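You operate a simulated robot arm through the tools that you are given. There is no shell and no other tool. Be economical: measure what you need, move in short steps, check, and stop when the job is done.

Carry out the task below with a simulated two-armed robot. There is one attempt and no reset: what you move stays moved.

## Task
On the top of the blue bench, fold the white cloth in half.

Only the result counts: the job must be done as asked and must still hold three seconds after the hand-in. Knocking over, shifting, dropping, spilling or breaking anything else fails it. Flat cloth is picked up by pressing the open fingertips on it (5 to 10 N) and closing them slowly along it; thin cloth reads only 2 to 8 mm in the jaws.

## Robot
Two 7-joint arms with two-finger parallel grippers on one trunk, on a base that drives. Base frame: it is fixed to the floor where the robot stands at the start and does not move with it; the origin is under the middle of the robot, x ahead of it, y to its left, z up. Lengths are in cm, angles in rad, forces in N, time in s.
The left shoulder is at the start at [7, 16.3, 112], the right one opposite. Places, roughly: top of the blue bench [40, 20, 80]. Payload 3.43 kg a hand.
The TCP of each hand is the grasp point between the finger pads, 3.4 cm short of the fingertips. In the tool frame z runs along the fingers and y along their closing line. Largest opening 12.8 cm; finger width 2.4, thickness 1.2; the body of the gripper, 4.8 by 13 cm, starts 9.6 cm behind the TCP.
Orientation is that of the tool frame in the base frame, as a unit quaternion [x, y, z, w]. With the fingers straight down and closing along the base's y, the tool's x points along the base's -x, its y along +y and its z along -z.

## Interface
- The arms move only by the tool nudge_tool. It takes "left_increments", "right_increments" or both (then of equal length, played together; a hand with none holds still); each is text: rows parted by semicolons, each of 7 numbers parted by spaces: the closure, from 0 (fully open) to 1 (shut), then the shift along the base's x, y, z in units of 40 mm (1.0 is 40 mm), then the turn, a rotation vector about the base's x, y, z in units of 4 degrees (1.0 is 4 degrees). In form: claw x y z rx ry rz; .... A call has 1 to 10 rows; each row shifts and turns the commanded pose from where the row before left it. A call with a number of a shift or a turn outside -1 to 1 is refused whole. Each row takes 0.2 s and may step no farther than 5 cm and 0.15 rad from the row before; otherwise, or with a gripper value out of range, the whole call is refused. Where a pose cannot be reached the arm comes as near as it can. A force on the tool above 40 N (or 10 N above the force at the start of the call, whichever is more), or a blocked arm, ends the call early, and 0.2 s more pass. Each finger travels about 15.3 cm/s and halts on what it meets, pressing with about 43 N; the grip force reading is that of the motor and also rises with nothing between the fingers. The clock runs only during rows and for 0.2 s after the last one: add rows that do not move to give the fingers time. The reply holds the time, the measured pose of the TCP, the force on the tool along the base axes, the opening and the grip force, in the units named above and with some noise, with the torque about the TCP (base axes, N m) and any sound that the robot's microphone picked up.
- Cameras (640 x 400 px; columns grow to the right, rows downward): "scene" is now at [12.48, 0.7, 132.12]; the picture's right is [0.10, -0.99, 0.00], its down [-0.80, -0.08, -0.59] and it looks along [0.59, 0.06, -0.80] (base axes); focal length 214 px, centre (320, 200). "left" rides on the left gripper at [7.6, 1.1, -16] in its tool frame; the picture's right is [-0.15, 0.99, 0.00], its down [-0.88, -0.13, -0.46] and it looks along [-0.45, -0.07, 0.89] (tool axes); focal length 234 px, centre (320, 200). "right" rides on the right gripper at [7.6, -1.1, -16] in its tool frame; the picture's right is [0.15, 0.99, 0.00], its down [-0.88, 0.13, -0.46] and it looks along [-0.45, 0.07, 0.89] (tool axes); focal length 234 px, centre (320, 200). There is no depth. A picture from a camera that has moved, and an enlarged one, comes with that camera's place and axes in the base frame and with its lens.
- camera(camera): a new picture of that camera. It takes no simulated time.
- raise_lower(by): slides the trunk up (or, below 0, down) by that many cm; the arms and the scene camera ride with it, the base frame stays. It gives what a move gives, with no picture.
- roll_base(legs): drives the robot by 1 to 6 legs, each [ahead, left, turn to the left] in cm, cm and rad, along the robot's own axes; the way and the turn of a leg run together, so that a leg with both is an arc; at most 150 cm and 3.142 rad a leg. The arms and the cameras ride along, it lands a little off, and it stops where it bumps. It gives what a move gives.
- aim_head(pan, tilt): turns the head with the scene camera to pan (to the left, within 1.501 rad either way) and tilt (down, from -0.506 to 1.204), counted from straight ahead of the robot. It gives what a move gives.
- close_up(camera, box): a new picture of the part [left, top, right, bottom] of that camera's present view, enlarged. It takes no simulated time.
- hand_in(): hands the job in; it is judged then, once.

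Work in short steps. Places have to be worked out from the pictures, the camera data and where the tool is seen: move nearer, look again, correct. Check each grasp and each placing, and mend what went wrong. You have 120 turns and 100 pictures in all, those below and enlarged ones among them. Open the grippers and draw the arms clear of the work before you hand the job in, unless the task says otherwise; then end with one line.

The tools are called after "Call:" as a command line: name --argument value ..., lists and objects as JSON in quotes. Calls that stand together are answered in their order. nudge_tool: Moves the arms, as the interface text tells. Its arguments: {"type":"object","properties":{"left_increments":{"type":"string"},"right_increments":{"type":"string"}},"required":[]} The other tools are called the same way: raise_lower (by) slides the trunk up or down; roll_base (legs) drives the base; aim_head (pan, tilt) turns the head that bears the scene camera; camera (camera) takes a picture; close_up (camera, box) takes an enlarged picture of a part of a camera's view; hand_in () hands the job in.

At the start:

```text
clock: 0.0
left_tool_pos: [56.83, 44.34, 101.09]
left_orientation: [-0.001, 1.0, 0.001, 0.0]
left_ft_force: [0.5, 0.2, -0.6]
left_ft_torque: [0.01, 0.01, 0.03]
left_width: 12.81
left_grasp_force: 0.0
right_tool_pos: [72.88, -16.79, 94.22]
right_orientation: [0.0, 1.0, 0.0, -0.001]
right_ft_force: [0.6, -0.4, 0.3]
right_ft_torque: [-0.03, -0.01, 0.01]
right_width: 12.81
right_grasp_force: 0.1
trunk travel left (down, up): [-60.0, 34.0]
robot x, y, heading: [-0.44, 0.03, 0.001]
head pan, tilt: [0.105, 0.934]
```

scene: 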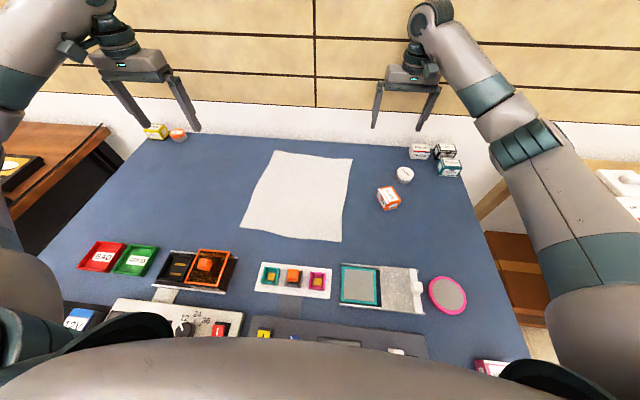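
right: 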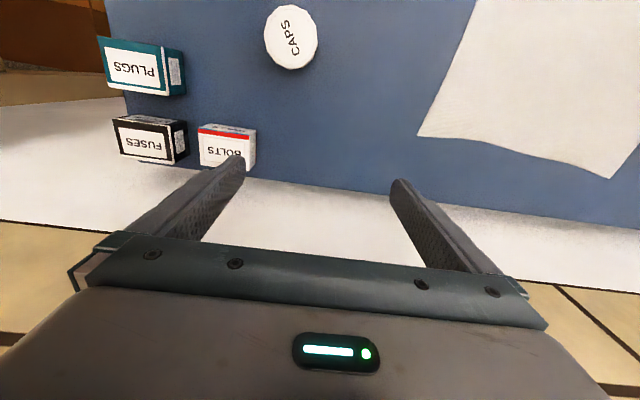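
left: 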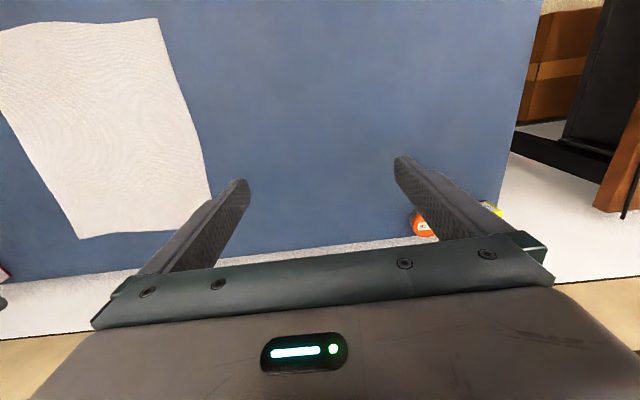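

I put the cloth corners at about (78,25), (77,-6), (40,-3) and (42,28), so I plan to fold the near edge over onto the far edge using both hands. First I'll look closer at the cloth to refine its corners.

Call:
close_up --camera "scene" --box '[220, 140, 380, 240]'

Call:
close_up --camera "scene" --box '[200, 180, 440, 330]'

```text
4.00 times, centred on (300, 190) of scene
camera zoom: at [12.48, 0.7, 132.12], right [0.1, -0.99, 0.0], down [-0.8, -0.08, -0.59], along [0.59, 0.06, -0.8], focal length 858 px, centre (400, 240)
```

zoom: 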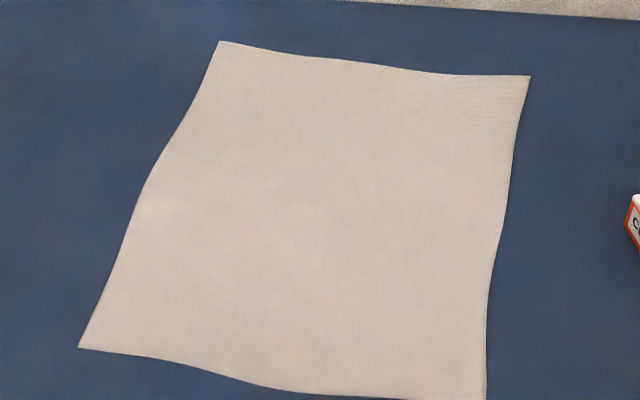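

```text
2.67 times, centred on (320, 255) of scene
camera zoom: at [12.48, 0.7, 132.12], right [0.1, -0.99, 0.0], down [-0.8, -0.08, -0.59], along [0.59, 0.06, -0.8], focal length 572 px, centre (320, 53)
```

zoom: 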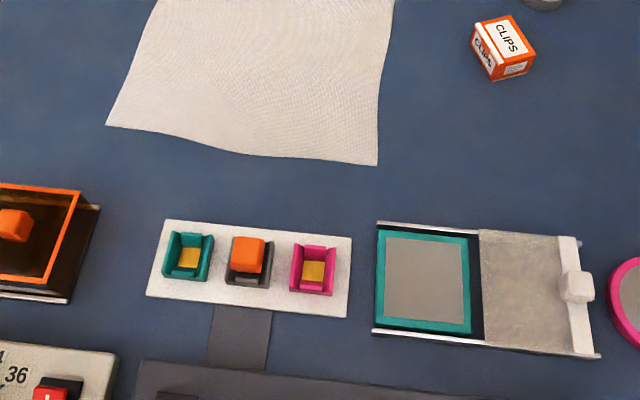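

The surface height isn't certain yet, so I'll bring both hands over the near corners at a safe height. They stay high to clear the clips box.

Call:
nudge_tool --left_increments "0 -0.36 -0.55 -0.25 0 0 0;0 -0.36 -0.55 -0.25 0 0 0;0 -0.36 -0.55 -0.25 0 0 0;0 -0.36 -0.55 -0.25 0 0 0;0 -0.36 -0.55 -0.25 0 0 0;0 -0.36 -0.55 -0.25 0 0 0;0 -0.36 -0.55 -0.25 0 0 0;0 -0.36 -0.55 -0.25 0 0 0;0 -0.36 -0.55 -0.25 0 0 0;0 0 0 0 0 0 0" --right_increments "0 -0.85 0.47 -0.05 0 0 0;0 -0.85 0.47 -0.05 0 0 0;0 -0.85 0.47 -0.05 0 0 0;0 -0.85 0.47 -0.05 0 0 0;0 -0.85 0.47 -0.05 0 0 0;0 -0.85 0.47 -0.05 0 0 0;0 -0.85 0.47 -0.05 0 0 0;0 -0.85 0.47 -0.05 0 0 0;0 -0.85 0.47 -0.05 0 0 0;0 0 0 0 0 0 0"

Call:
camera --camera "scene"

Call:
camera --camera "right"

Call:
camera --camera "left"

```text
clock: 2.2
left_tool_pos: [44.03, 24.36, 91.92]
left_orientation: [0.0, 1.0, 0.001, 0.0]
left_ft_force: [-0.2, -0.1, -0.2]
left_ft_torque: [0.0, 0.01, 0.01]
left_width: 12.81
left_grasp_force: 0.0
right_tool_pos: [42.35, 0.35, 92.21]
right_orientation: [0.001, 1.0, 0.0, -0.002]
right_ft_force: [0.6, 0.4, -0.1]
right_ft_torque: [-0.03, 0.01, 0.01]
right_width: 12.8
right_grasp_force: 0.0
trunk travel left (down, up): [-60.0, 34.0]
robot x, y, heading: [-0.0, 0.23, 0.003]
head pan, tilt: [0.105, 0.934]
```

```text
94 pictures are left
camera scene: at [12.5, 0.67, 132.12], right [0.1, -0.99, 0.0], down [-0.8, -0.08, -0.59], along [0.59, 0.06, -0.8], focal length 214 px, centre (320, 200)
```

scene: 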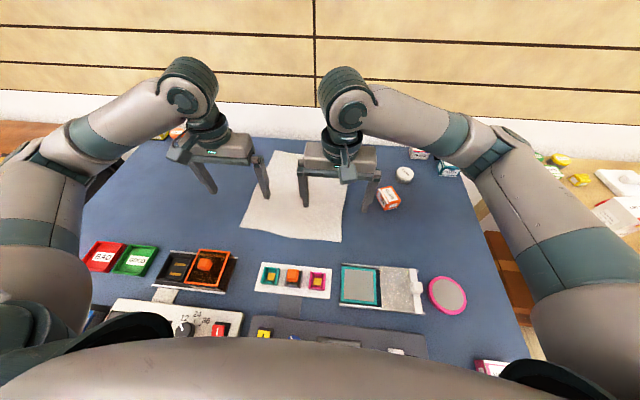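

```text
93 pictures are left
camera right: at [34.66, -0.94, 108.19], right [-0.15, 0.99, 0.0], down [0.88, 0.13, 0.45], along [0.45, 0.07, -0.89], focal length 234 px, centre (320, 200)
```

right: 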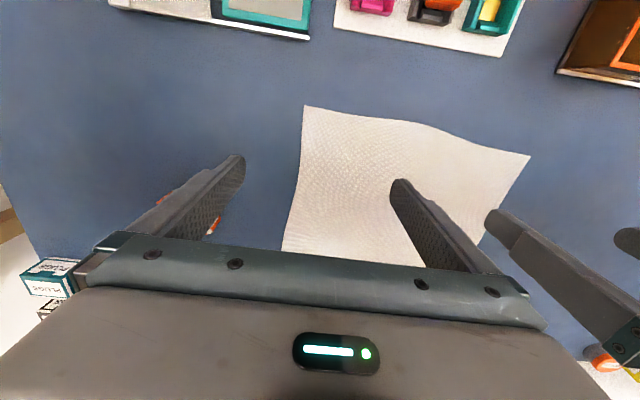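

```text
92 pictures are left
camera left: at [36.55, 25.52, 107.81], right [0.15, 0.99, 0.0], down [0.88, -0.13, 0.46], along [0.45, -0.07, -0.89], focal length 234 px, centre (320, 200)
```

left: 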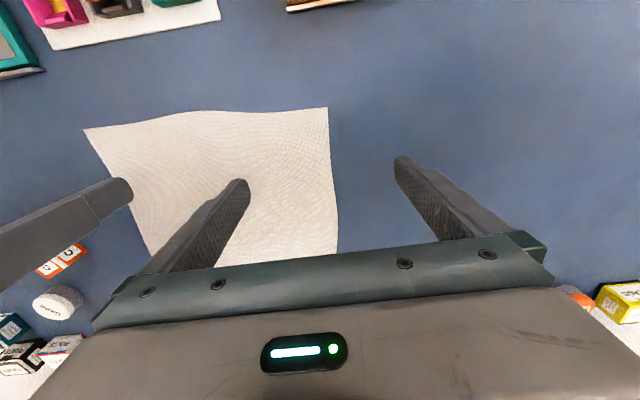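

Cross-checking the wrist and scene cameras gives a bench top at z≈80, with the near corners at about (39.3,25.8) and (37.6,-2.3). I'll hover over grip points just inside those corners, with the fingers opened to about 4.5 cm.

Call:
nudge_tool --left_increments "0.65 -0.34 -0.25 0 0 0 0;0.65 -0.34 -0.25 -0.6 0 0 0;0.65 0 0 -0.6 0 0 0;0.65 0 0 -0.5 0 0 0;0.65 0 0 0 0 0 0" --right_increments "0.65 -0.35 0.1 0 0 0 0;0.65 -0.35 0.1 -0.6 0 0 0;0.65 0 0 -0.6 0 0 0;0.65 0 0 -0.55 0 0 0;0.65 0 0 0 0 0 0"

Call:
camera --camera "right"

Call:
camera --camera "left"

```text
clock: 3.4
left_tool_pos: [40.9, 22.41, 85.34]
left_orientation: [-0.001, 1.0, 0.0, 0.0]
left_ft_force: [-0.4, -0.2, 0.2]
left_ft_torque: [0.0, -0.02, 0.0]
left_width: 4.46
left_grasp_force: 0.1
right_tool_pos: [39.46, 1.18, 85.38]
right_orientation: [-0.001, 1.0, 0.0, 0.0]
right_ft_force: [-0.1, 0.0, 0.0]
right_ft_torque: [0.03, 0.01, 0.03]
right_width: 4.47
right_grasp_force: 0.0
trunk travel left (down, up): [-60.0, 34.0]
robot x, y, heading: [0.05, 0.35, -0.003]
head pan, tilt: [0.105, 0.934]
```

```text
91 pictures are left
camera right: at [31.88, 0.0, 101.36], right [-0.15, 0.99, 0.0], down [0.88, 0.13, 0.46], along [0.45, 0.07, -0.89], focal length 234 px, centre (320, 200)
```

right: 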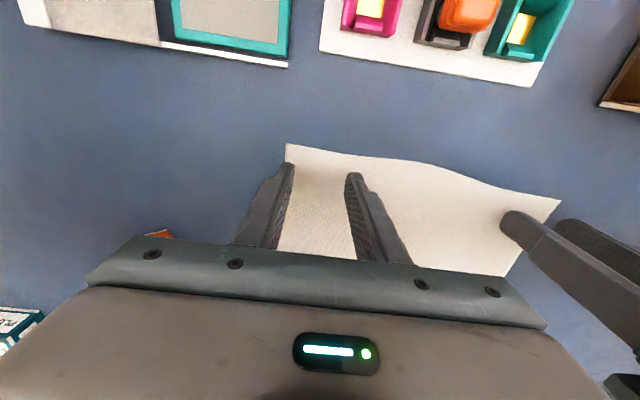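

```text
90 pictures are left
camera left: at [33.57, 23.6, 101.31], right [0.15, 0.99, 0.0], down [0.88, -0.13, 0.46], along [0.45, -0.07, -0.89], focal length 234 px, centre (320, 200)
```

left: 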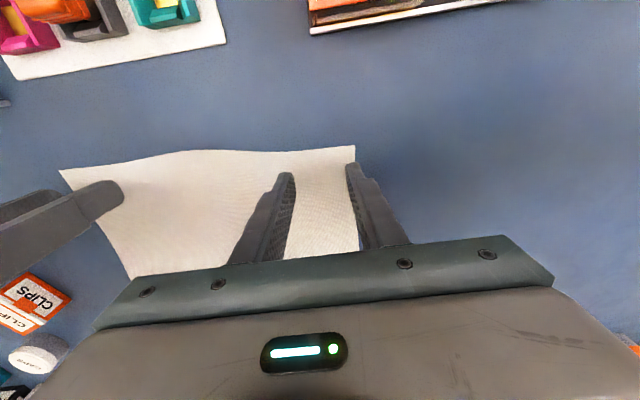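

The outer fingers sit right at the cloth's side edges, so I'll shift both slightly inward and descend to feel for contact.

Call:
nudge_tool --left_increments "0.65 0 -0.2 0 0 0 0;0.65 0 0 -0.2 0 0 0;0.65 0 0 -0.1 0 0 0;0.65 0 0 -0.05 0 0 0;0.65 0 0 0 0 0 0" --right_increments "0.65 0 0.12 0 0 0 0;0.65 0 0 -0.2 0 0 0;0.65 0 0 -0.1 0 0 0;0.65 0 0 -0.05 0 0 0;0.65 0 0 0 0 0 0"

```text
clock: 4.6
left_tool_pos: [41.03, 21.69, 83.91]
left_orientation: [0.0, 1.0, 0.0, -0.001]
left_ft_force: [0.7, 1.0, 0.4]
left_ft_torque: [-0.02, 0.01, 0.02]
left_width: 4.47
left_grasp_force: 0.1
right_tool_pos: [39.42, 1.49, 83.87]
right_orientation: [0.001, 1.0, 0.0, -0.001]
right_ft_force: [-0.5, -0.5, 0.6]
right_ft_torque: [-0.02, 0.01, -0.02]
right_width: 4.47
right_grasp_force: 0.1
trunk travel left (down, up): [-60.0, 34.0]
robot x, y, heading: [-0.17, 0.07, -0.002]
head pan, tilt: [0.105, 0.934]
```

No contact yet, so I'll keep going down in 2 mm steps.

Call:
nudge_tool --left_increments "0.65 0 0 -0.05 0 0 0;0.65 0 0 -0.05 0 0 0;0.65 0 0 0 0 0 0" --right_increments "0.65 0 0 -0.05 0 0 0;0.65 0 0 -0.05 0 0 0;0.65 0 0 0 0 0 0"

```text
clock: 5.4
left_tool_pos: [41.08, 21.69, 83.66]
left_orientation: [0.0, 1.0, 0.0, 0.001]
left_ft_force: [0.8, 0.1, 4.3]
left_ft_torque: [0.03, -0.04, 0.02]
left_width: 4.49
left_grasp_force: 0.1
right_tool_pos: [39.44, 1.42, 83.7]
right_orientation: [-0.001, 1.0, 0.0, 0.0]
right_ft_force: [0.6, -0.2, 0.0]
right_ft_torque: [0.0, -0.04, 0.0]
right_width: 4.48
right_grasp_force: 0.1
trunk travel left (down, up): [-60.0, 34.0]
robot x, y, heading: [0.17, 0.02, 0.001]
head pan, tilt: [0.105, 0.934]
```

The left hand touches with 4.3 N and the right barely at all. I'll press a bit more, the right further than the left.

Call:
nudge_tool --left_increments "0.65 0 0 -0.03 0 0 0;0.65 0 0 0 0 0 0" --right_increments "0.65 0 0 -0.07 0 0 0;0.65 0 0 0 0 0 0"

```text
clock: 6.0
left_tool_pos: [40.92, 21.63, 83.58]
left_orientation: [0.0, 1.0, 0.001, 0.001]
left_ft_force: [1.9, -1.8, 7.7]
left_ft_torque: [-0.02, -0.04, 0.01]
left_width: 4.48
left_grasp_force: 0.1
right_tool_pos: [39.34, 1.47, 83.49]
right_orientation: [-0.001, 1.0, 0.001, 0.001]
right_ft_force: [2.2, 0.2, 19.6]
right_ft_torque: [-0.25, 0.0, 0.02]
right_width: 4.48
right_grasp_force: 0.0
trunk travel left (down, up): [-60.0, 34.0]
robot x, y, heading: [0.19, 0.17, -0.003]
head pan, tilt: [0.105, 0.934]
```

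The left reads 7.7 N, which is good, but the right is too hard at 19.6 N. I'll ease the right and then close slowly.

Call:
nudge_tool --left_increments "0.65 0 0 0 0 0 0;0.69 0 0 0 0 0 0;0.73 0 0 0 0 0 0;0.77 0 0 0 0 0 0;0.81 0 0 0 0 0 0;0.85 0 0 0 0 0 0;0.89 0 0 0 0 0 0;0.93 0 0 0 0 0 0;0.97 0 0 0 0 0 0;1 0 0 0 0 0 0" --right_increments "0.65 0 0 -0.0 0 0 0;0.65 0 0 0.028 0 0 0;0.69 0 0 0 0 0 0;0.73 0 0 0 0 0 0;0.78 0 0 0 0 0 0;0.83 0 0 0 0 0 0;0.88 0 0 0 0 0 0;0.93 0 0 0 0 0 0;0.97 0 0 0 0 0 0;1 0 0 0 0 0 0"

Call:
camera --camera "right"

Call:
camera --camera "left"

```text
clock: 8.2
left_tool_pos: [40.91, 21.69, 83.51]
left_orientation: [0.0, 1.0, 0.0, 0.0]
left_ft_force: [-1.0, -1.8, 25.1]
left_ft_torque: [-0.06, 0.09, 0.0]
left_width: 0.02
left_grasp_force: 33.7
right_tool_pos: [39.35, 1.39, 83.59]
right_orientation: [0.0, 1.0, -0.001, 0.0]
right_ft_force: [0.1, 4.1, 1.9]
right_ft_torque: [0.11, -0.04, -0.04]
right_width: 0.2
right_grasp_force: 36.6
trunk travel left (down, up): [-60.0, 34.0]
robot x, y, heading: [0.07, -0.15, -0.003]
head pan, tilt: [0.105, 0.934]
```

```text
89 pictures are left
camera right: at [31.69, 0.17, 99.53], right [-0.15, 0.99, 0.0], down [0.88, 0.13, 0.46], along [0.45, 0.07, -0.89], focal length 234 px, centre (320, 200)
```

right: 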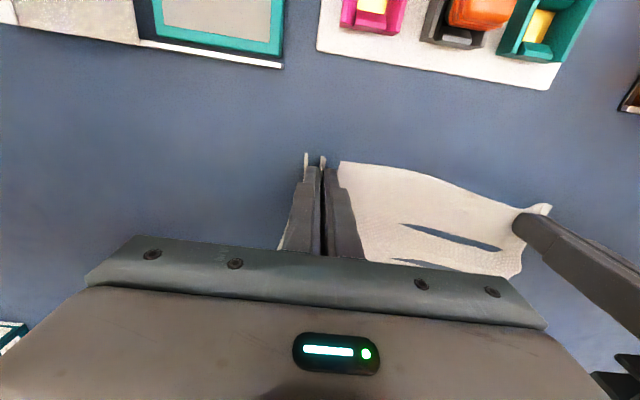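

```text
88 pictures are left
camera left: at [33.43, 22.77, 99.45], right [0.15, 0.99, 0.0], down [0.88, -0.13, 0.46], along [0.45, -0.07, -0.89], focal length 234 px, centre (320, 200)
```

left: 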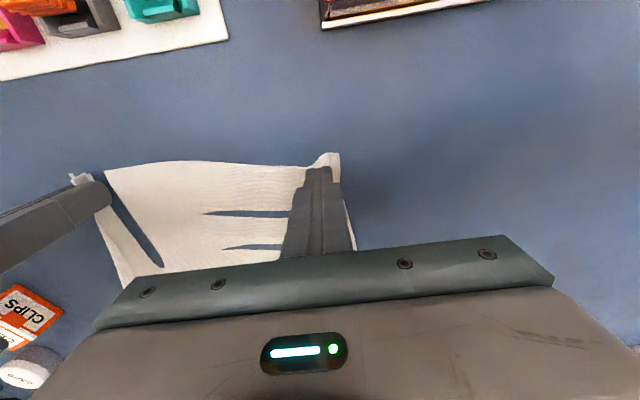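

The right reads 2 mm, so it has cloth; the left reads 0.2 mm, so it probably missed. I'll zoom in on the left before regrasping.

Call:
close_up --camera "left" --box '[60, 130, 380, 330]'

Call:
close_up --camera "scene" --box '[200, 130, 400, 255]'

```text
2.00 times, centred on (220, 230) of left
camera zoom: at [33.43, 22.77, 99.45], right [0.15, 0.99, 0.0], down [0.88, -0.13, 0.46], along [0.45, -0.07, -0.89], focal length 468 px, centre (520, 140)
```

zoom: 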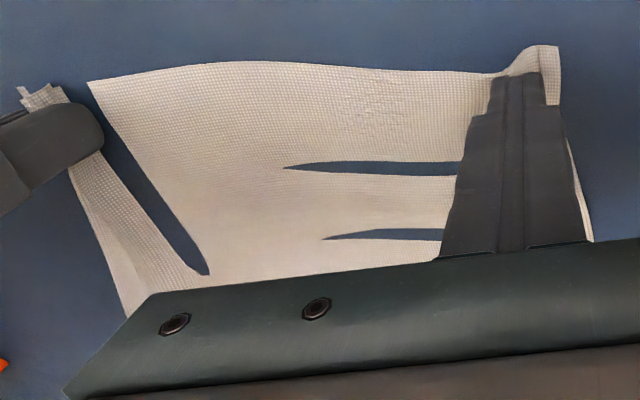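

```text
3.20 times, centred on (300, 192) of scene
camera zoom: at [12.27, 0.62, 132.15], right [0.1, -0.99, 0.0], down [-0.8, -0.08, -0.6], along [0.59, 0.06, -0.8], focal length 686 px, centre (384, 224)
```

zoom: 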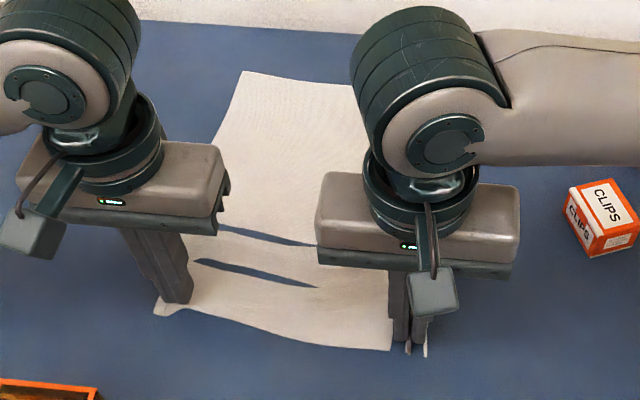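

The left corner does look bunched at the fingertip. I'll lift both about 2 cm to see what is actually held.

Call:
nudge_tool --left_increments "1 0 0 0.1 0 0 0;1 0 0 0.2 0 0 0;1 0 0 0.2 0 0 0;1 0 0 0 0 0 0" --right_increments "1 0 0 0.1 0 0 0;1 0 0 0.2 0 0 0;1 0 0 0.2 0 0 0;1 0 0 0 0 0 0"

Call:
close_up --camera "left" --box '[60, 130, 380, 330]'

Call:
close_up --camera "right" --box '[260, 130, 580, 330]'

```text
clock: 9.2
left_tool_pos: [41.09, 21.63, 85.34]
left_orientation: [0.0, 1.0, 0.0, 0.0]
left_ft_force: [-0.5, -0.5, 0.3]
left_ft_torque: [-0.01, 0.01, -0.01]
left_width: 0.01
left_grasp_force: 33.0
right_tool_pos: [39.49, 1.48, 85.53]
right_orientation: [0.0, 1.0, 0.0, 0.0]
right_ft_force: [-0.4, -0.1, 0.3]
right_ft_torque: [-0.01, 0.01, -0.01]
right_width: 0.2
right_grasp_force: 36.8
trunk travel left (down, up): [-60.0, 34.0]
robot x, y, heading: [-0.23, 0.2, -0.0]
head pan, tilt: [0.105, 0.934]
```

```text
2.00 times, centred on (220, 230) of left
camera zoom: at [33.62, 22.81, 101.35], right [0.15, 0.99, 0.0], down [0.88, -0.13, 0.46], along [0.45, -0.07, -0.89], focal length 468 px, centre (520, 140)
```

zoom: 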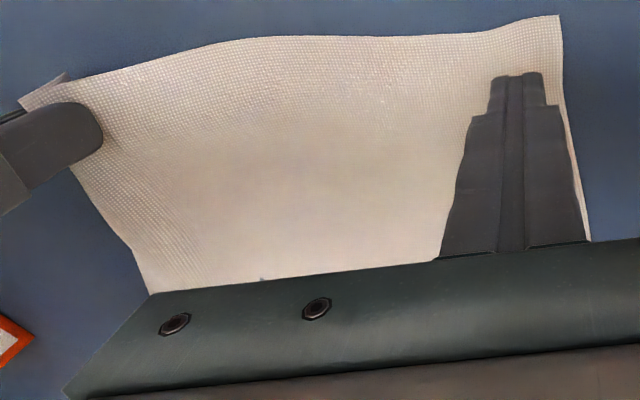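

```text
2.00 times, centred on (420, 230) of right
camera zoom: at [31.8, 0.32, 101.56], right [-0.15, 0.99, 0.0], down [0.88, 0.13, 0.46], along [0.45, 0.07, -0.89], focal length 468 px, centre (120, 140)
```

zoom: 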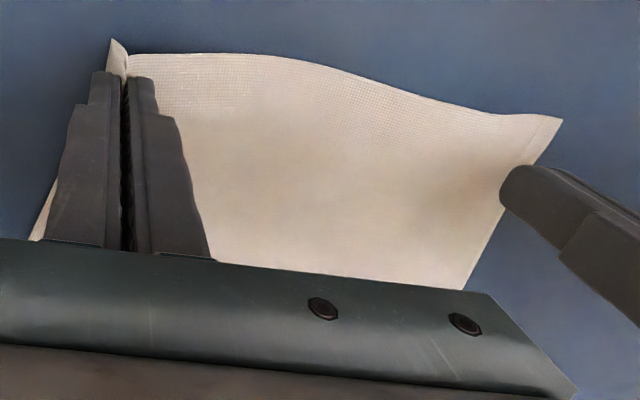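

The right has the corner well; the left slipped off and its corner is now at about (38.5,23.7). I'll reopen the left, shift it over, and press down again while the right holds.

Call:
nudge_tool --left_increments "0.7 0 0 0.1 0 0 0;0.65 -0.15 -0.4 0 0 0 0;0.65 0 0 -0.3 0 0 0;0.65 0 0 -0.2 0 0 0;0.65 0 0 -0.05 0 0 0;0.65 0 0 0 0 0 0"

Call:
close_up --camera "left" --box '[60, 130, 380, 330]'

```text
clock: 10.6
left_tool_pos: [40.45, 20.19, 83.66]
left_orientation: [0.0, 1.0, 0.0, 0.0]
left_ft_force: [-0.5, -0.7, -0.3]
left_ft_torque: [-0.03, 0.0, 0.01]
left_width: 4.47
left_grasp_force: 0.1
right_tool_pos: [39.33, 1.42, 85.47]
right_orientation: [-0.001, 1.0, 0.0, 0.001]
right_ft_force: [0.3, 0.2, 0.5]
right_ft_torque: [-0.03, 0.01, -0.01]
right_width: 0.21
right_grasp_force: 36.6
trunk travel left (down, up): [-60.0, 34.0]
robot x, y, heading: [-0.01, 0.13, -0.003]
head pan, tilt: [0.105, 0.934]
```

```text
2.00 times, centred on (220, 230) of left
camera zoom: at [33.08, 21.29, 99.55], right [0.15, 0.99, 0.0], down [0.88, -0.13, 0.46], along [0.45, -0.07, -0.89], focal length 468 px, centre (520, 140)
```

zoom: 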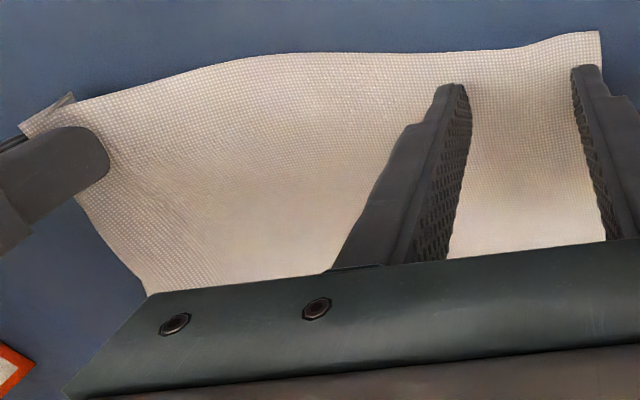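

The outer finger is barely on the cloth, so I'll shift 1 cm further inward and press.

Call:
nudge_tool --left_increments "0.65 0 -0.25 0 0 0 0;0.65 0 0 -0.04 0 0 0;0.65 0 0 -0.04 0 0 0;0.65 0 0 0 0 0 0"

```text
clock: 11.6
left_tool_pos: [40.44, 19.33, 83.46]
left_orientation: [-0.001, 1.0, 0.0, 0.004]
left_ft_force: [5.2, 4.6, 34.1]
left_ft_torque: [0.32, 0.05, -0.03]
left_width: 4.52
left_grasp_force: 0.1
right_tool_pos: [39.28, 1.48, 85.71]
right_orientation: [0.0, 1.0, 0.0, -0.001]
right_ft_force: [-0.7, 0.8, 0.2]
right_ft_torque: [-0.01, 0.02, -0.02]
right_width: 0.19
right_grasp_force: 36.7
trunk travel left (down, up): [-60.0, 34.0]
robot x, y, heading: [-0.1, -0.03, -0.0]
head pan, tilt: [0.105, 0.934]
```

Too hard at 34 N, so I'll ease up a little and read again.

Call:
nudge_tool --left_increments "0.65 0 0 0.04 0 0 0;0.65 0 0 0 0 0 0"

```text
clock: 12.2
left_tool_pos: [40.32, 19.03, 83.48]
left_orientation: [0.001, 1.0, 0.0, 0.0]
left_ft_force: [4.7, 2.2, 29.3]
left_ft_torque: [0.17, -0.03, 0.01]
left_width: 4.47
left_grasp_force: 0.3
right_tool_pos: [39.29, 1.41, 85.68]
right_orientation: [0.0, 1.0, 0.001, 0.0]
right_ft_force: [-0.7, -0.4, -0.7]
right_ft_torque: [0.01, -0.02, 0.01]
right_width: 0.2
right_grasp_force: 36.6
trunk travel left (down, up): [-60.0, 34.0]
robot x, y, heading: [0.09, -0.1, 0.003]
head pan, tilt: [0.105, 0.934]
```

Call:
nudge_tool --left_increments "0.65 0 0 0.03 0 0 0;0.65 0 0 0 0 0 0;0.65 0 0 0 0 0 0"

```text
clock: 13.0
left_tool_pos: [40.38, 19.16, 83.5]
left_orientation: [0.0, 1.0, 0.0, -0.001]
left_ft_force: [-0.5, -0.6, 4.9]
left_ft_torque: [0.02, 0.01, 0.0]
left_width: 4.47
left_grasp_force: 0.3
right_tool_pos: [39.44, 1.46, 85.55]
right_orientation: [0.001, 1.0, 0.0, -0.001]
right_ft_force: [0.1, 0.4, 0.1]
right_ft_torque: [0.01, 0.03, 0.0]
right_width: 0.24
right_grasp_force: 36.6
trunk travel left (down, up): [-60.0, 34.0]
robot x, y, heading: [-0.22, -0.1, 0.004]
head pan, tilt: [0.105, 0.934]
```

Contact is now 4.9 N, so I'll press a hair more and close slowly.

Call:
nudge_tool --left_increments "0.65 0 0 -0.01 0 0 0;0.69 0 0 0 0 0 0;0.73 0 0 0 0 0 0;0.77 0 0 0 0 0 0;0.81 0 0 0 0 0 0;0.85 0 0 0 0 0 0;0.89 0 0 0 0 0 0;0.93 0 0 0 0 0 0;0.97 0 0 0 0 0 0;1 0 0 0 0 0 0"

Call:
close_up --camera "left" --box '[60, 130, 380, 330]'

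```text
clock: 15.2
left_tool_pos: [40.46, 19.14, 83.48]
left_orientation: [0.0, 1.0, 0.0, 0.0]
left_ft_force: [0.5, -0.5, 5.4]
left_ft_torque: [-0.02, 0.0, -0.02]
left_width: 0.17
left_grasp_force: 36.4
right_tool_pos: [39.43, 1.54, 85.56]
right_orientation: [0.001, 1.0, 0.0, 0.0]
right_ft_force: [-0.4, 0.3, 0.4]
right_ft_torque: [0.0, 0.01, 0.01]
right_width: 0.2
right_grasp_force: 36.6
trunk travel left (down, up): [-60.0, 34.0]
robot x, y, heading: [0.16, -0.26, 0.0]
head pan, tilt: [0.105, 0.934]
```

```text
2.00 times, centred on (220, 230) of left
camera zoom: at [33.08, 20.21, 99.48], right [0.15, 0.99, 0.0], down [0.88, -0.13, 0.46], along [0.45, -0.07, -0.89], focal length 468 px, centre (520, 140)
```

zoom: 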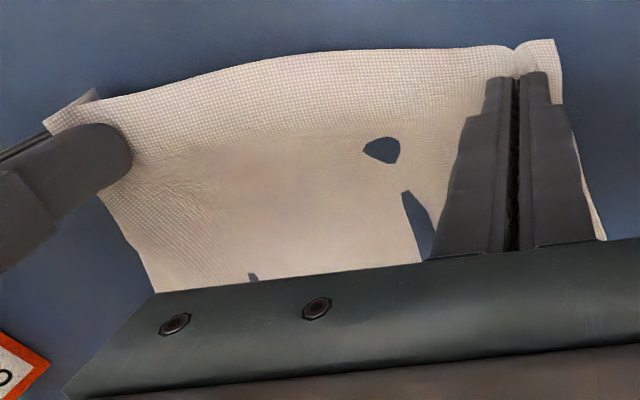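

Both hands now grip cloth (1.7 and 2.0 mm). I'll raise the left to match and then run the first half of an arc, up and forward.

Call:
nudge_tool --left_increments "1 0 0 0.5 0 0 0;1 0.137 -0.025 0.496 0 0 0;1 0.225 -0.025 0.471 0 0 0;1 0.307 -0.025 0.435 0 0 0;1 0.382 -0.025 0.388 0 0 0;1 0.447 -0.025 0.331 0 0 0;1 0.502 -0.025 0.266 0 0 0;1 0.544 -0.025 0.195 0 0 0;1 0.572 -0.025 0.119 0 0 0;1 0.587 -0.025 0.04 0 0 0" --right_increments "1 0 0 0 0 0 0;1 0.137 -0.025 0.496 0 0 0;1 0.225 -0.025 0.471 0 0 0;1 0.307 -0.025 0.435 0 0 0;1 0.382 -0.025 0.388 0 0 0;1 0.447 -0.025 0.331 0 0 0;1 0.502 -0.025 0.266 0 0 0;1 0.544 -0.025 0.195 0 0 0;1 0.572 -0.025 0.119 0 0 0;1 0.587 -0.025 0.04 0 0 0"

Call:
camera --camera "scene"

Call:
camera --camera "left"

```text
clock: 17.4
left_tool_pos: [55.4, 18.33, 96.28]
left_orientation: [-0.001, 1.0, 0.0, -0.001]
left_ft_force: [0.6, -0.8, -0.2]
left_ft_torque: [-0.04, 0.01, 0.0]
left_width: 0.18
left_grasp_force: 36.9
right_tool_pos: [54.38, 0.56, 96.34]
right_orientation: [0.001, 1.0, 0.0, -0.001]
right_ft_force: [1.3, -0.3, 0.1]
right_ft_torque: [0.0, 0.0, 0.0]
right_width: 0.21
right_grasp_force: 37.2
trunk travel left (down, up): [-60.0, 34.0]
robot x, y, heading: [-0.05, -0.09, 0.002]
head pan, tilt: [0.105, 0.934]
```

```text
81 pictures are left
camera scene: at [12.57, 0.68, 132.11], right [0.1, -0.99, 0.0], down [-0.8, -0.08, -0.59], along [0.59, 0.06, -0.8], focal length 214 px, centre (320, 200)
```

scene: 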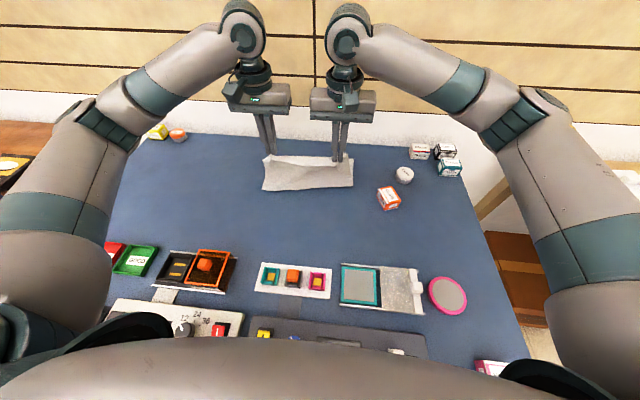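

```text
80 pictures are left
camera left: at [48.06, 19.34, 112.27], right [0.15, 0.99, 0.0], down [0.88, -0.13, 0.45], along [0.45, -0.07, -0.89], focal length 234 px, centre (320, 200)
```

left: 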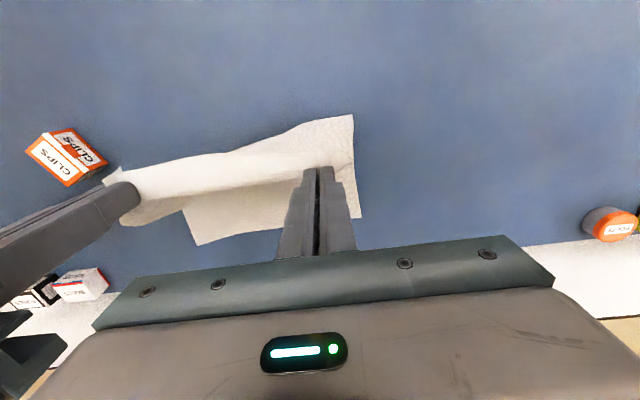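

The near half now hangs vertically from x≈55, exactly the midline. I'll run the second half of the arc.

Call:
nudge_tool --left_increments "1 0.587 -0.025 -0.04 0 0 0;1 0.572 -0.025 -0.119 0 0 0;1 0.544 -0.025 -0.195 0 0 0;1 0.502 -0.025 -0.266 0 0 0;1 0.447 -0.025 -0.331 0 0 0;1 0.382 -0.025 -0.388 0 0 0;1 0.307 -0.025 -0.435 0 0 0;1 0.1 -0.025 -0.3 0 0 0;1 0 0 0 0 0 0" --right_increments "1 0.587 -0.025 -0.04 0 0 0;1 0.572 -0.025 -0.119 0 0 0;1 0.544 -0.025 -0.195 0 0 0;1 0.502 -0.025 -0.266 0 0 0;1 0.447 -0.025 -0.331 0 0 0;1 0.382 -0.025 -0.388 0 0 0;1 0.307 -0.025 -0.435 0 0 0;1 0.1 -0.025 -0.3 0 0 0;1 0 0 0 0 0 0"

Call:
close_up --camera "scene" --box '[220, 100, 380, 200]'

Call:
camera --camera "left"

Call:
camera --camera "right"

```text
clock: 19.4
left_tool_pos: [68.97, 17.42, 88.02]
left_orientation: [0.0, 1.0, 0.0, 0.0]
left_ft_force: [0.7, -0.7, 0.5]
left_ft_torque: [0.02, -0.03, 0.0]
left_width: 0.17
left_grasp_force: 35.9
right_tool_pos: [67.92, 0.02, 88.01]
right_orientation: [0.0, 1.0, -0.001, 0.0]
right_ft_force: [0.1, 0.5, 0.7]
right_ft_torque: [-0.02, 0.03, -0.01]
right_width: 0.2
right_grasp_force: 36.9
trunk travel left (down, up): [-60.0, 34.0]
robot x, y, heading: [0.05, 0.05, -0.004]
head pan, tilt: [0.105, 0.934]
```

```text
4.00 times, centred on (300, 150) of scene
camera zoom: at [12.46, 0.7, 132.12], right [0.1, -0.99, 0.0], down [-0.8, -0.08, -0.59], along [0.59, 0.06, -0.8], focal length 858 px, centre (400, 400)
```

zoom: 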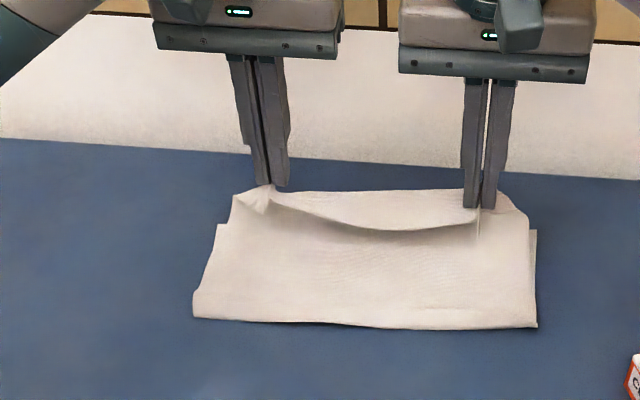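

```text
78 pictures are left
camera left: at [61.62, 18.54, 104.02], right [0.15, 0.99, 0.0], down [0.88, -0.13, 0.46], along [0.45, -0.07, -0.89], focal length 234 px, centre (320, 200)
```

left: 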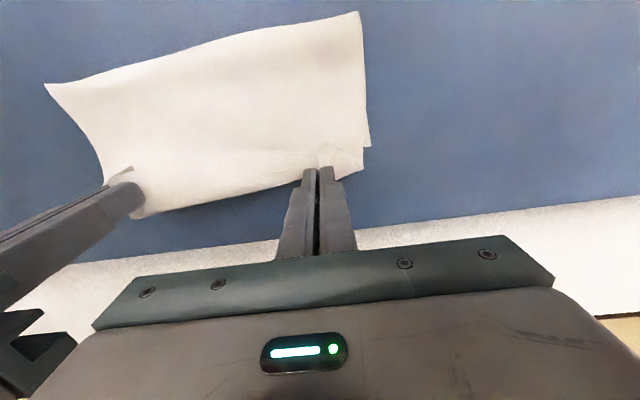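

```text
77 pictures are left
camera right: at [60.35, -1.15, 104.07], right [-0.15, 0.99, 0.0], down [0.88, 0.13, 0.46], along [0.45, 0.07, -0.89], focal length 234 px, centre (320, 200)
```

right: 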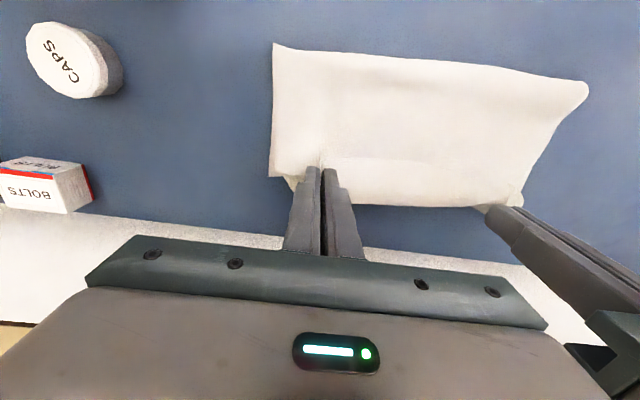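

The fold line and lower layer look fine, but the fingers stayed pointing down, so the 2–3 cm strip beyond the grip is folded back toward the robot on top. I'll lower the edge and release it gently, then see how much of that strip is left to flatten.

Call:
nudge_tool --left_increments "1 0.1 0 -0.4 0 0 0;1 0.1 0 -0.4 0 0 0;1 0.05 0 -0.25 0 0 0;1 0 0 0 0 0 0;0.92 0 0.06 0 0 0 0;0.86 0 0.06 0 0 0 0;0.8 0 0.06 0 0 0 0;0.74 0 0.06 0 0 0 0;0.68 0 0 0 0 0 0;0.65 0 0 0 0 0 0" --right_increments "1 0.1 0 -0.4 0 0 0;1 0.1 0 -0.4 0 0 0;1 0.05 0 -0.25 0 0 0;1 0 0 0 0 0 0;0.92 0 -0.06 0 0 0 0;0.86 0 -0.06 0 0 0 0;0.8 0 -0.06 0 0 0 0;0.74 0 -0.06 0 0 0 0;0.68 0 0 0 0 0 0;0.65 0 0 0 0 0 0"

Call:
close_up --camera "scene" --box '[220, 100, 380, 200]'

Call:
camera --camera "left"

Call:
camera --camera "right"

```text
clock: 21.6
left_tool_pos: [70.04, 18.36, 83.89]
left_orientation: [0.0, 1.0, 0.0, 0.0]
left_ft_force: [-0.2, 0.2, 0.7]
left_ft_torque: [0.02, 0.03, 0.02]
left_width: 4.48
left_grasp_force: 0.1
right_tool_pos: [69.06, -1.11, 83.88]
right_orientation: [0.0, 1.0, 0.001, -0.001]
right_ft_force: [0.0, -1.9, 0.1]
right_ft_torque: [-0.01, 0.0, -0.03]
right_width: 4.47
right_grasp_force: 0.0
trunk travel left (down, up): [-60.0, 34.0]
robot x, y, heading: [-0.1, 0.22, 0.002]
head pan, tilt: [0.105, 0.934]
```

```text
4.00 times, centred on (300, 150) of scene
camera zoom: at [12.49, 0.69, 132.12], right [0.1, -0.99, 0.0], down [-0.8, -0.08, -0.59], along [0.59, 0.06, -0.8], focal length 858 px, centre (400, 400)
```

zoom: 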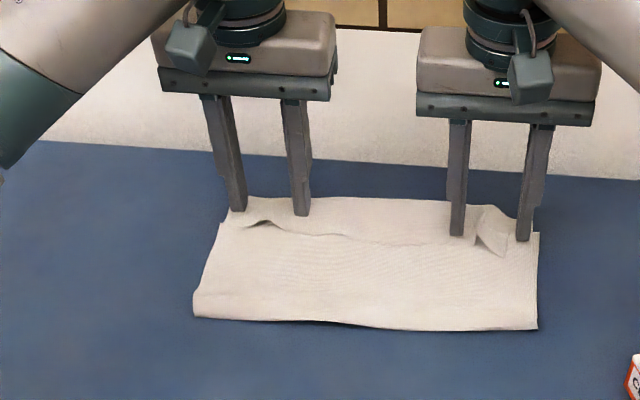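

```text
75 pictures are left
camera left: at [62.68, 19.44, 99.86], right [0.15, 0.99, 0.0], down [0.88, -0.13, 0.46], along [0.45, -0.07, -0.89], focal length 234 px, centre (320, 200)
```

left: 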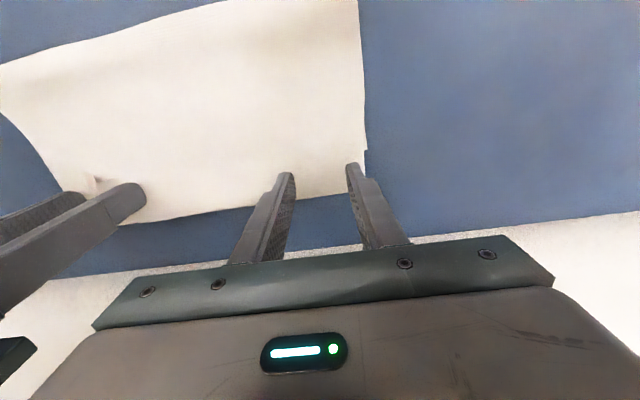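

```text
74 pictures are left
camera right: at [61.52, -2.31, 99.86], right [-0.15, 0.99, 0.0], down [0.88, 0.13, 0.45], along [0.45, 0.07, -0.89], focal length 234 px, centre (320, 200)
```

right: 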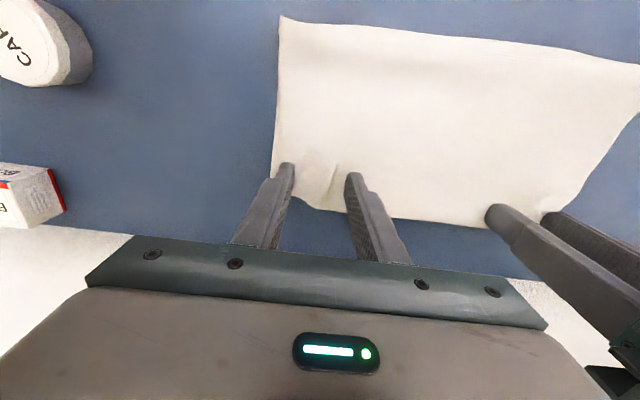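

The flap seems partly relaxed. I'll lift both hands straight up to see how it lies.

Call:
nudge_tool --left_increments "0.65 0 0 0.5 0 0 0;0.65 0 0 1 0 0 0;0.65 0 0.5 1 0 0 0;0.65 0 0.9 0.4 0 0 0;0.65 0 0.9 0 0 0 0;0.65 0 0.9 0 0 0 0" --right_increments "0.65 0 0 0.5 0 0 0;0.65 0 0 1 0 0 0;0.65 0 -0.5 1 0 0 0;0.65 0 -0.9 0.4 0 0 0;0.65 0 -0.9 0 0 0 0;0.65 0 -0.9 0 0 0 0"

Call:
close_up --camera "scene" --box '[220, 100, 380, 200]'

Call:
camera --camera "left"

Call:
camera --camera "right"

```text
clock: 23.0
left_tool_pos: [70.17, 31.44, 95.6]
left_orientation: [0.0, 1.0, 0.0, 0.001]
left_ft_force: [0.4, 0.1, 0.3]
left_ft_torque: [0.06, -0.05, 0.01]
left_width: 4.45
left_grasp_force: 0.0
right_tool_pos: [69.01, -13.9, 95.3]
right_orientation: [0.0, 1.0, 0.0, 0.0]
right_ft_force: [1.0, 0.4, 0.4]
right_ft_torque: [0.0, 0.01, 0.0]
right_width: 4.47
right_grasp_force: 0.1
trunk travel left (down, up): [-60.0, 34.0]
robot x, y, heading: [0.14, 0.28, -0.002]
head pan, tilt: [0.105, 0.934]
```

```text
4.00 times, centred on (300, 150) of scene
camera zoom: at [12.39, 0.65, 132.14], right [0.1, -0.99, 0.0], down [-0.8, -0.08, -0.59], along [0.59, 0.06, -0.8], focal length 858 px, centre (400, 400)
```

zoom: 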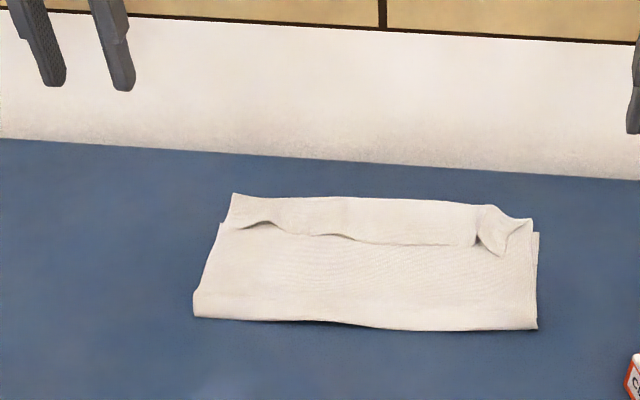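

```text
72 pictures are left
camera left: at [62.64, 32.48, 111.53], right [0.15, 0.99, 0.0], down [0.88, -0.13, 0.46], along [0.45, -0.07, -0.89], focal length 234 px, centre (320, 200)
```

left: 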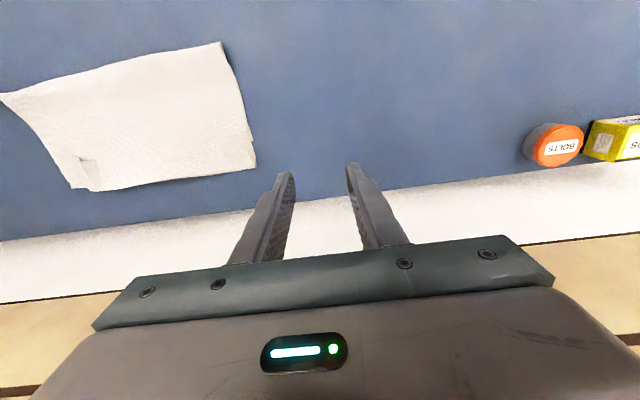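

```text
71 pictures are left
camera right: at [61.41, -15.14, 111.38], right [-0.15, 0.99, 0.0], down [0.88, 0.13, 0.46], along [0.45, 0.07, -0.89], focal length 234 px, centre (320, 200)
```

right: 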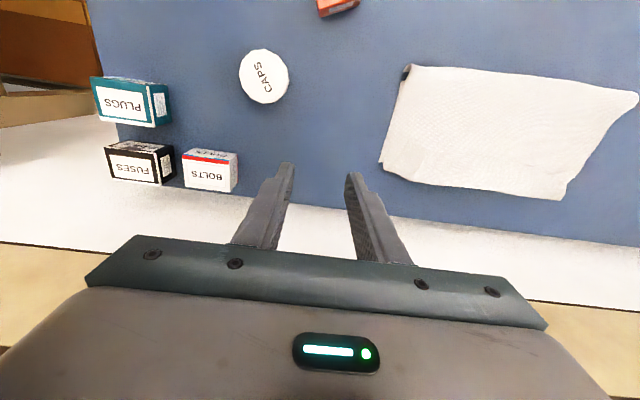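

A strip about 4 cm wide is folded back along the far edge (fold at x≈72, free edge at x≈67.5). I'll try to unroll it by pressing lightly on it with the fingertips and dragging it forward. First I hover over it.

Call:
nudge_tool --left_increments "0.53 -0.1 -0.93 0 0 0 0;0.53 -0.1 -0.93 0 0 0 0;0.53 -0.1 -0.93 -0.5 0 0 0;0.53 0 -0.93 -0.8 0 0 0;0.53 0 0 -0.8 0 0 0;0.53 0 0 -0.4 0 0 0;0.53 0 0 0 0 0 0" --right_increments "0.53 0 0.93 0 0 0 0;0.53 0 0.93 0 0 0 0;0.53 0 0.93 -0.5 0 0 0;0.53 0 0.93 -0.8 0 0 0;0.53 0 0 -0.8 0 0 0;0.53 0 0 -0.4 0 0 0;0.53 0 0 0 0 0 0"

Call:
close_up --camera "scene" --box '[220, 100, 380, 200]'

```text
clock: 24.6
left_tool_pos: [68.93, 16.41, 85.36]
left_orientation: [0.001, 1.0, 0.0, -0.001]
left_ft_force: [0.3, 0.2, -0.2]
left_ft_torque: [-0.01, -0.02, 0.0]
left_width: 5.99
left_grasp_force: 0.0
right_tool_pos: [69.21, 0.95, 85.29]
right_orientation: [-0.001, 1.0, 0.0, 0.0]
right_ft_force: [-0.7, 0.4, 0.4]
right_ft_torque: [0.0, -0.02, 0.06]
right_width: 6.01
right_grasp_force: 0.0
trunk travel left (down, up): [-60.0, 34.0]
robot x, y, heading: [-0.29, 0.23, 0.003]
head pan, tilt: [0.105, 0.934]
```

```text
4.00 times, centred on (300, 150) of scene
camera zoom: at [12.46, 0.69, 132.12], right [0.1, -0.99, 0.0], down [-0.8, -0.08, -0.59], along [0.59, 0.06, -0.8], focal length 858 px, centre (400, 400)
```

zoom: 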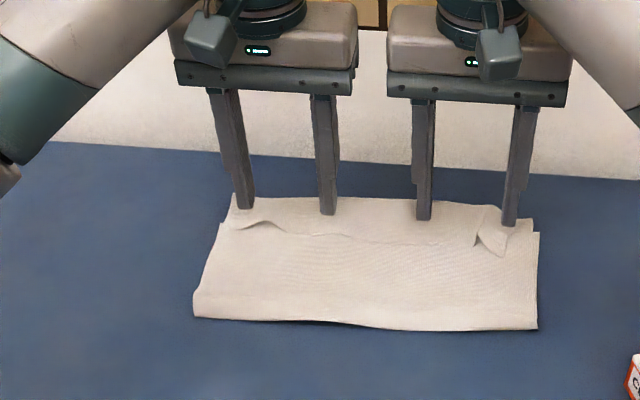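

The fingertips will land on the strip, so I'll descend to light contact.

Call:
nudge_tool --left_increments "0.53 0 0 -0.3 0 0 0;0.53 0 0 -0.06 0 0 0;0.53 0 0 0 0 0 0" --right_increments "0.53 0 0 -0.3 0 0 0;0.53 0 0 -0.06 0 0 0;0.53 0 0 0 0 0 0"

```text
clock: 25.4
left_tool_pos: [68.93, 16.41, 84.07]
left_orientation: [0.0, 1.0, -0.001, 0.0]
left_ft_force: [0.1, -1.3, 0.5]
left_ft_torque: [0.04, -0.02, -0.01]
left_width: 6.02
left_grasp_force: 0.0
right_tool_pos: [68.88, 0.82, 84.14]
right_orientation: [0.0, 1.0, 0.0, -0.001]
right_ft_force: [-0.2, 0.0, 0.0]
right_ft_torque: [0.0, -0.04, 0.01]
right_width: 6.0
right_grasp_force: 0.0
trunk travel left (down, up): [-60.0, 34.0]
robot x, y, heading: [-0.29, -0.3, -0.003]
head pan, tilt: [0.105, 0.934]
```

Call:
nudge_tool --left_increments "0.53 0 0 -0.05 0 0 0;0.53 0 0 -0.04 0 0 0;0.53 0 0 0 0 0 0" --right_increments "0.53 0 0 -0.05 0 0 0;0.53 0 0 -0.05 0 0 0;0.53 0 0 0 0 0 0"

```text
clock: 26.2
left_tool_pos: [68.84, 16.21, 83.76]
left_orientation: [0.0, 1.0, -0.001, 0.0]
left_ft_force: [0.7, -0.2, 0.3]
left_ft_torque: [-0.02, 0.01, 0.02]
left_width: 6.03
left_grasp_force: 0.0
right_tool_pos: [69.09, 0.82, 83.69]
right_orientation: [0.001, 1.0, 0.0, 0.0]
right_ft_force: [-0.2, 0.2, 2.0]
right_ft_torque: [-0.03, -0.01, 0.02]
right_width: 6.01
right_grasp_force: 0.0
trunk travel left (down, up): [-60.0, 34.0]
robot x, y, heading: [-0.16, 0.14, -0.002]
head pan, tilt: [0.105, 0.934]
```

Contact is just starting, so I'll press about 1 mm more and drag slowly forward 2.5 cm.

Call:
nudge_tool --left_increments "0.53 0 0 -0.04 0 0 0;0.53 0.08 0 0 0 0 0;0.53 0.08 0 0 0 0 0;0.53 0.08 0 0 0 0 0;0.53 0.08 0 0 0 0 0;0.53 0.08 0 0 0 0 0;0.53 0.08 0 0 0 0 0;0.53 0.08 0 0 0 0 0;0.53 0.08 0 0 0 0 0" --right_increments "0.53 0 0 -0.02 0 0 0;0.53 0.08 0 0 0 0 0;0.53 0.08 0 0 0 0 0;0.53 0.08 0 0 0 0 0;0.53 0.08 0 0 0 0 0;0.53 0.08 0 0 0 0 0;0.53 0.08 0 0 0 0 0;0.53 0.08 0 0 0 0 0;0.53 0.08 0 0 0 0 0"

Call:
close_up --camera "scene" --box '[220, 100, 380, 200]'

```text
clock: 28.2
left_tool_pos: [71.33, 16.32, 83.72]
left_orientation: [0.0, 1.0, 0.0, 0.0]
left_ft_force: [-0.3, -0.9, 2.9]
left_ft_torque: [0.03, 0.04, 0.03]
left_width: 6.0
left_grasp_force: 0.0
right_tool_pos: [71.49, 0.84, 83.76]
right_orientation: [0.0, 1.0, -0.001, -0.001]
right_ft_force: [-1.0, 0.1, 3.8]
right_ft_torque: [-0.06, 0.03, 0.01]
right_width: 6.01
right_grasp_force: 0.1
trunk travel left (down, up): [-60.0, 34.0]
robot x, y, heading: [-0.01, 0.36, 0.001]
head pan, tilt: [0.105, 0.934]
```

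```text
4.00 times, centred on (300, 150) of scene
camera zoom: at [12.39, 0.68, 132.13], right [0.1, -0.99, 0.0], down [-0.8, -0.08, -0.59], along [0.59, 0.06, -0.8], focal length 858 px, centre (400, 400)
```

zoom: 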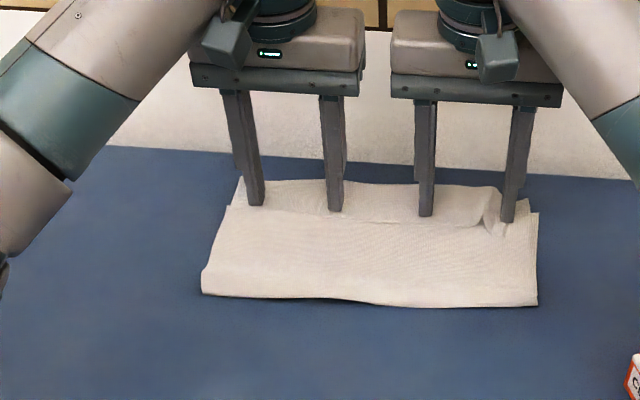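

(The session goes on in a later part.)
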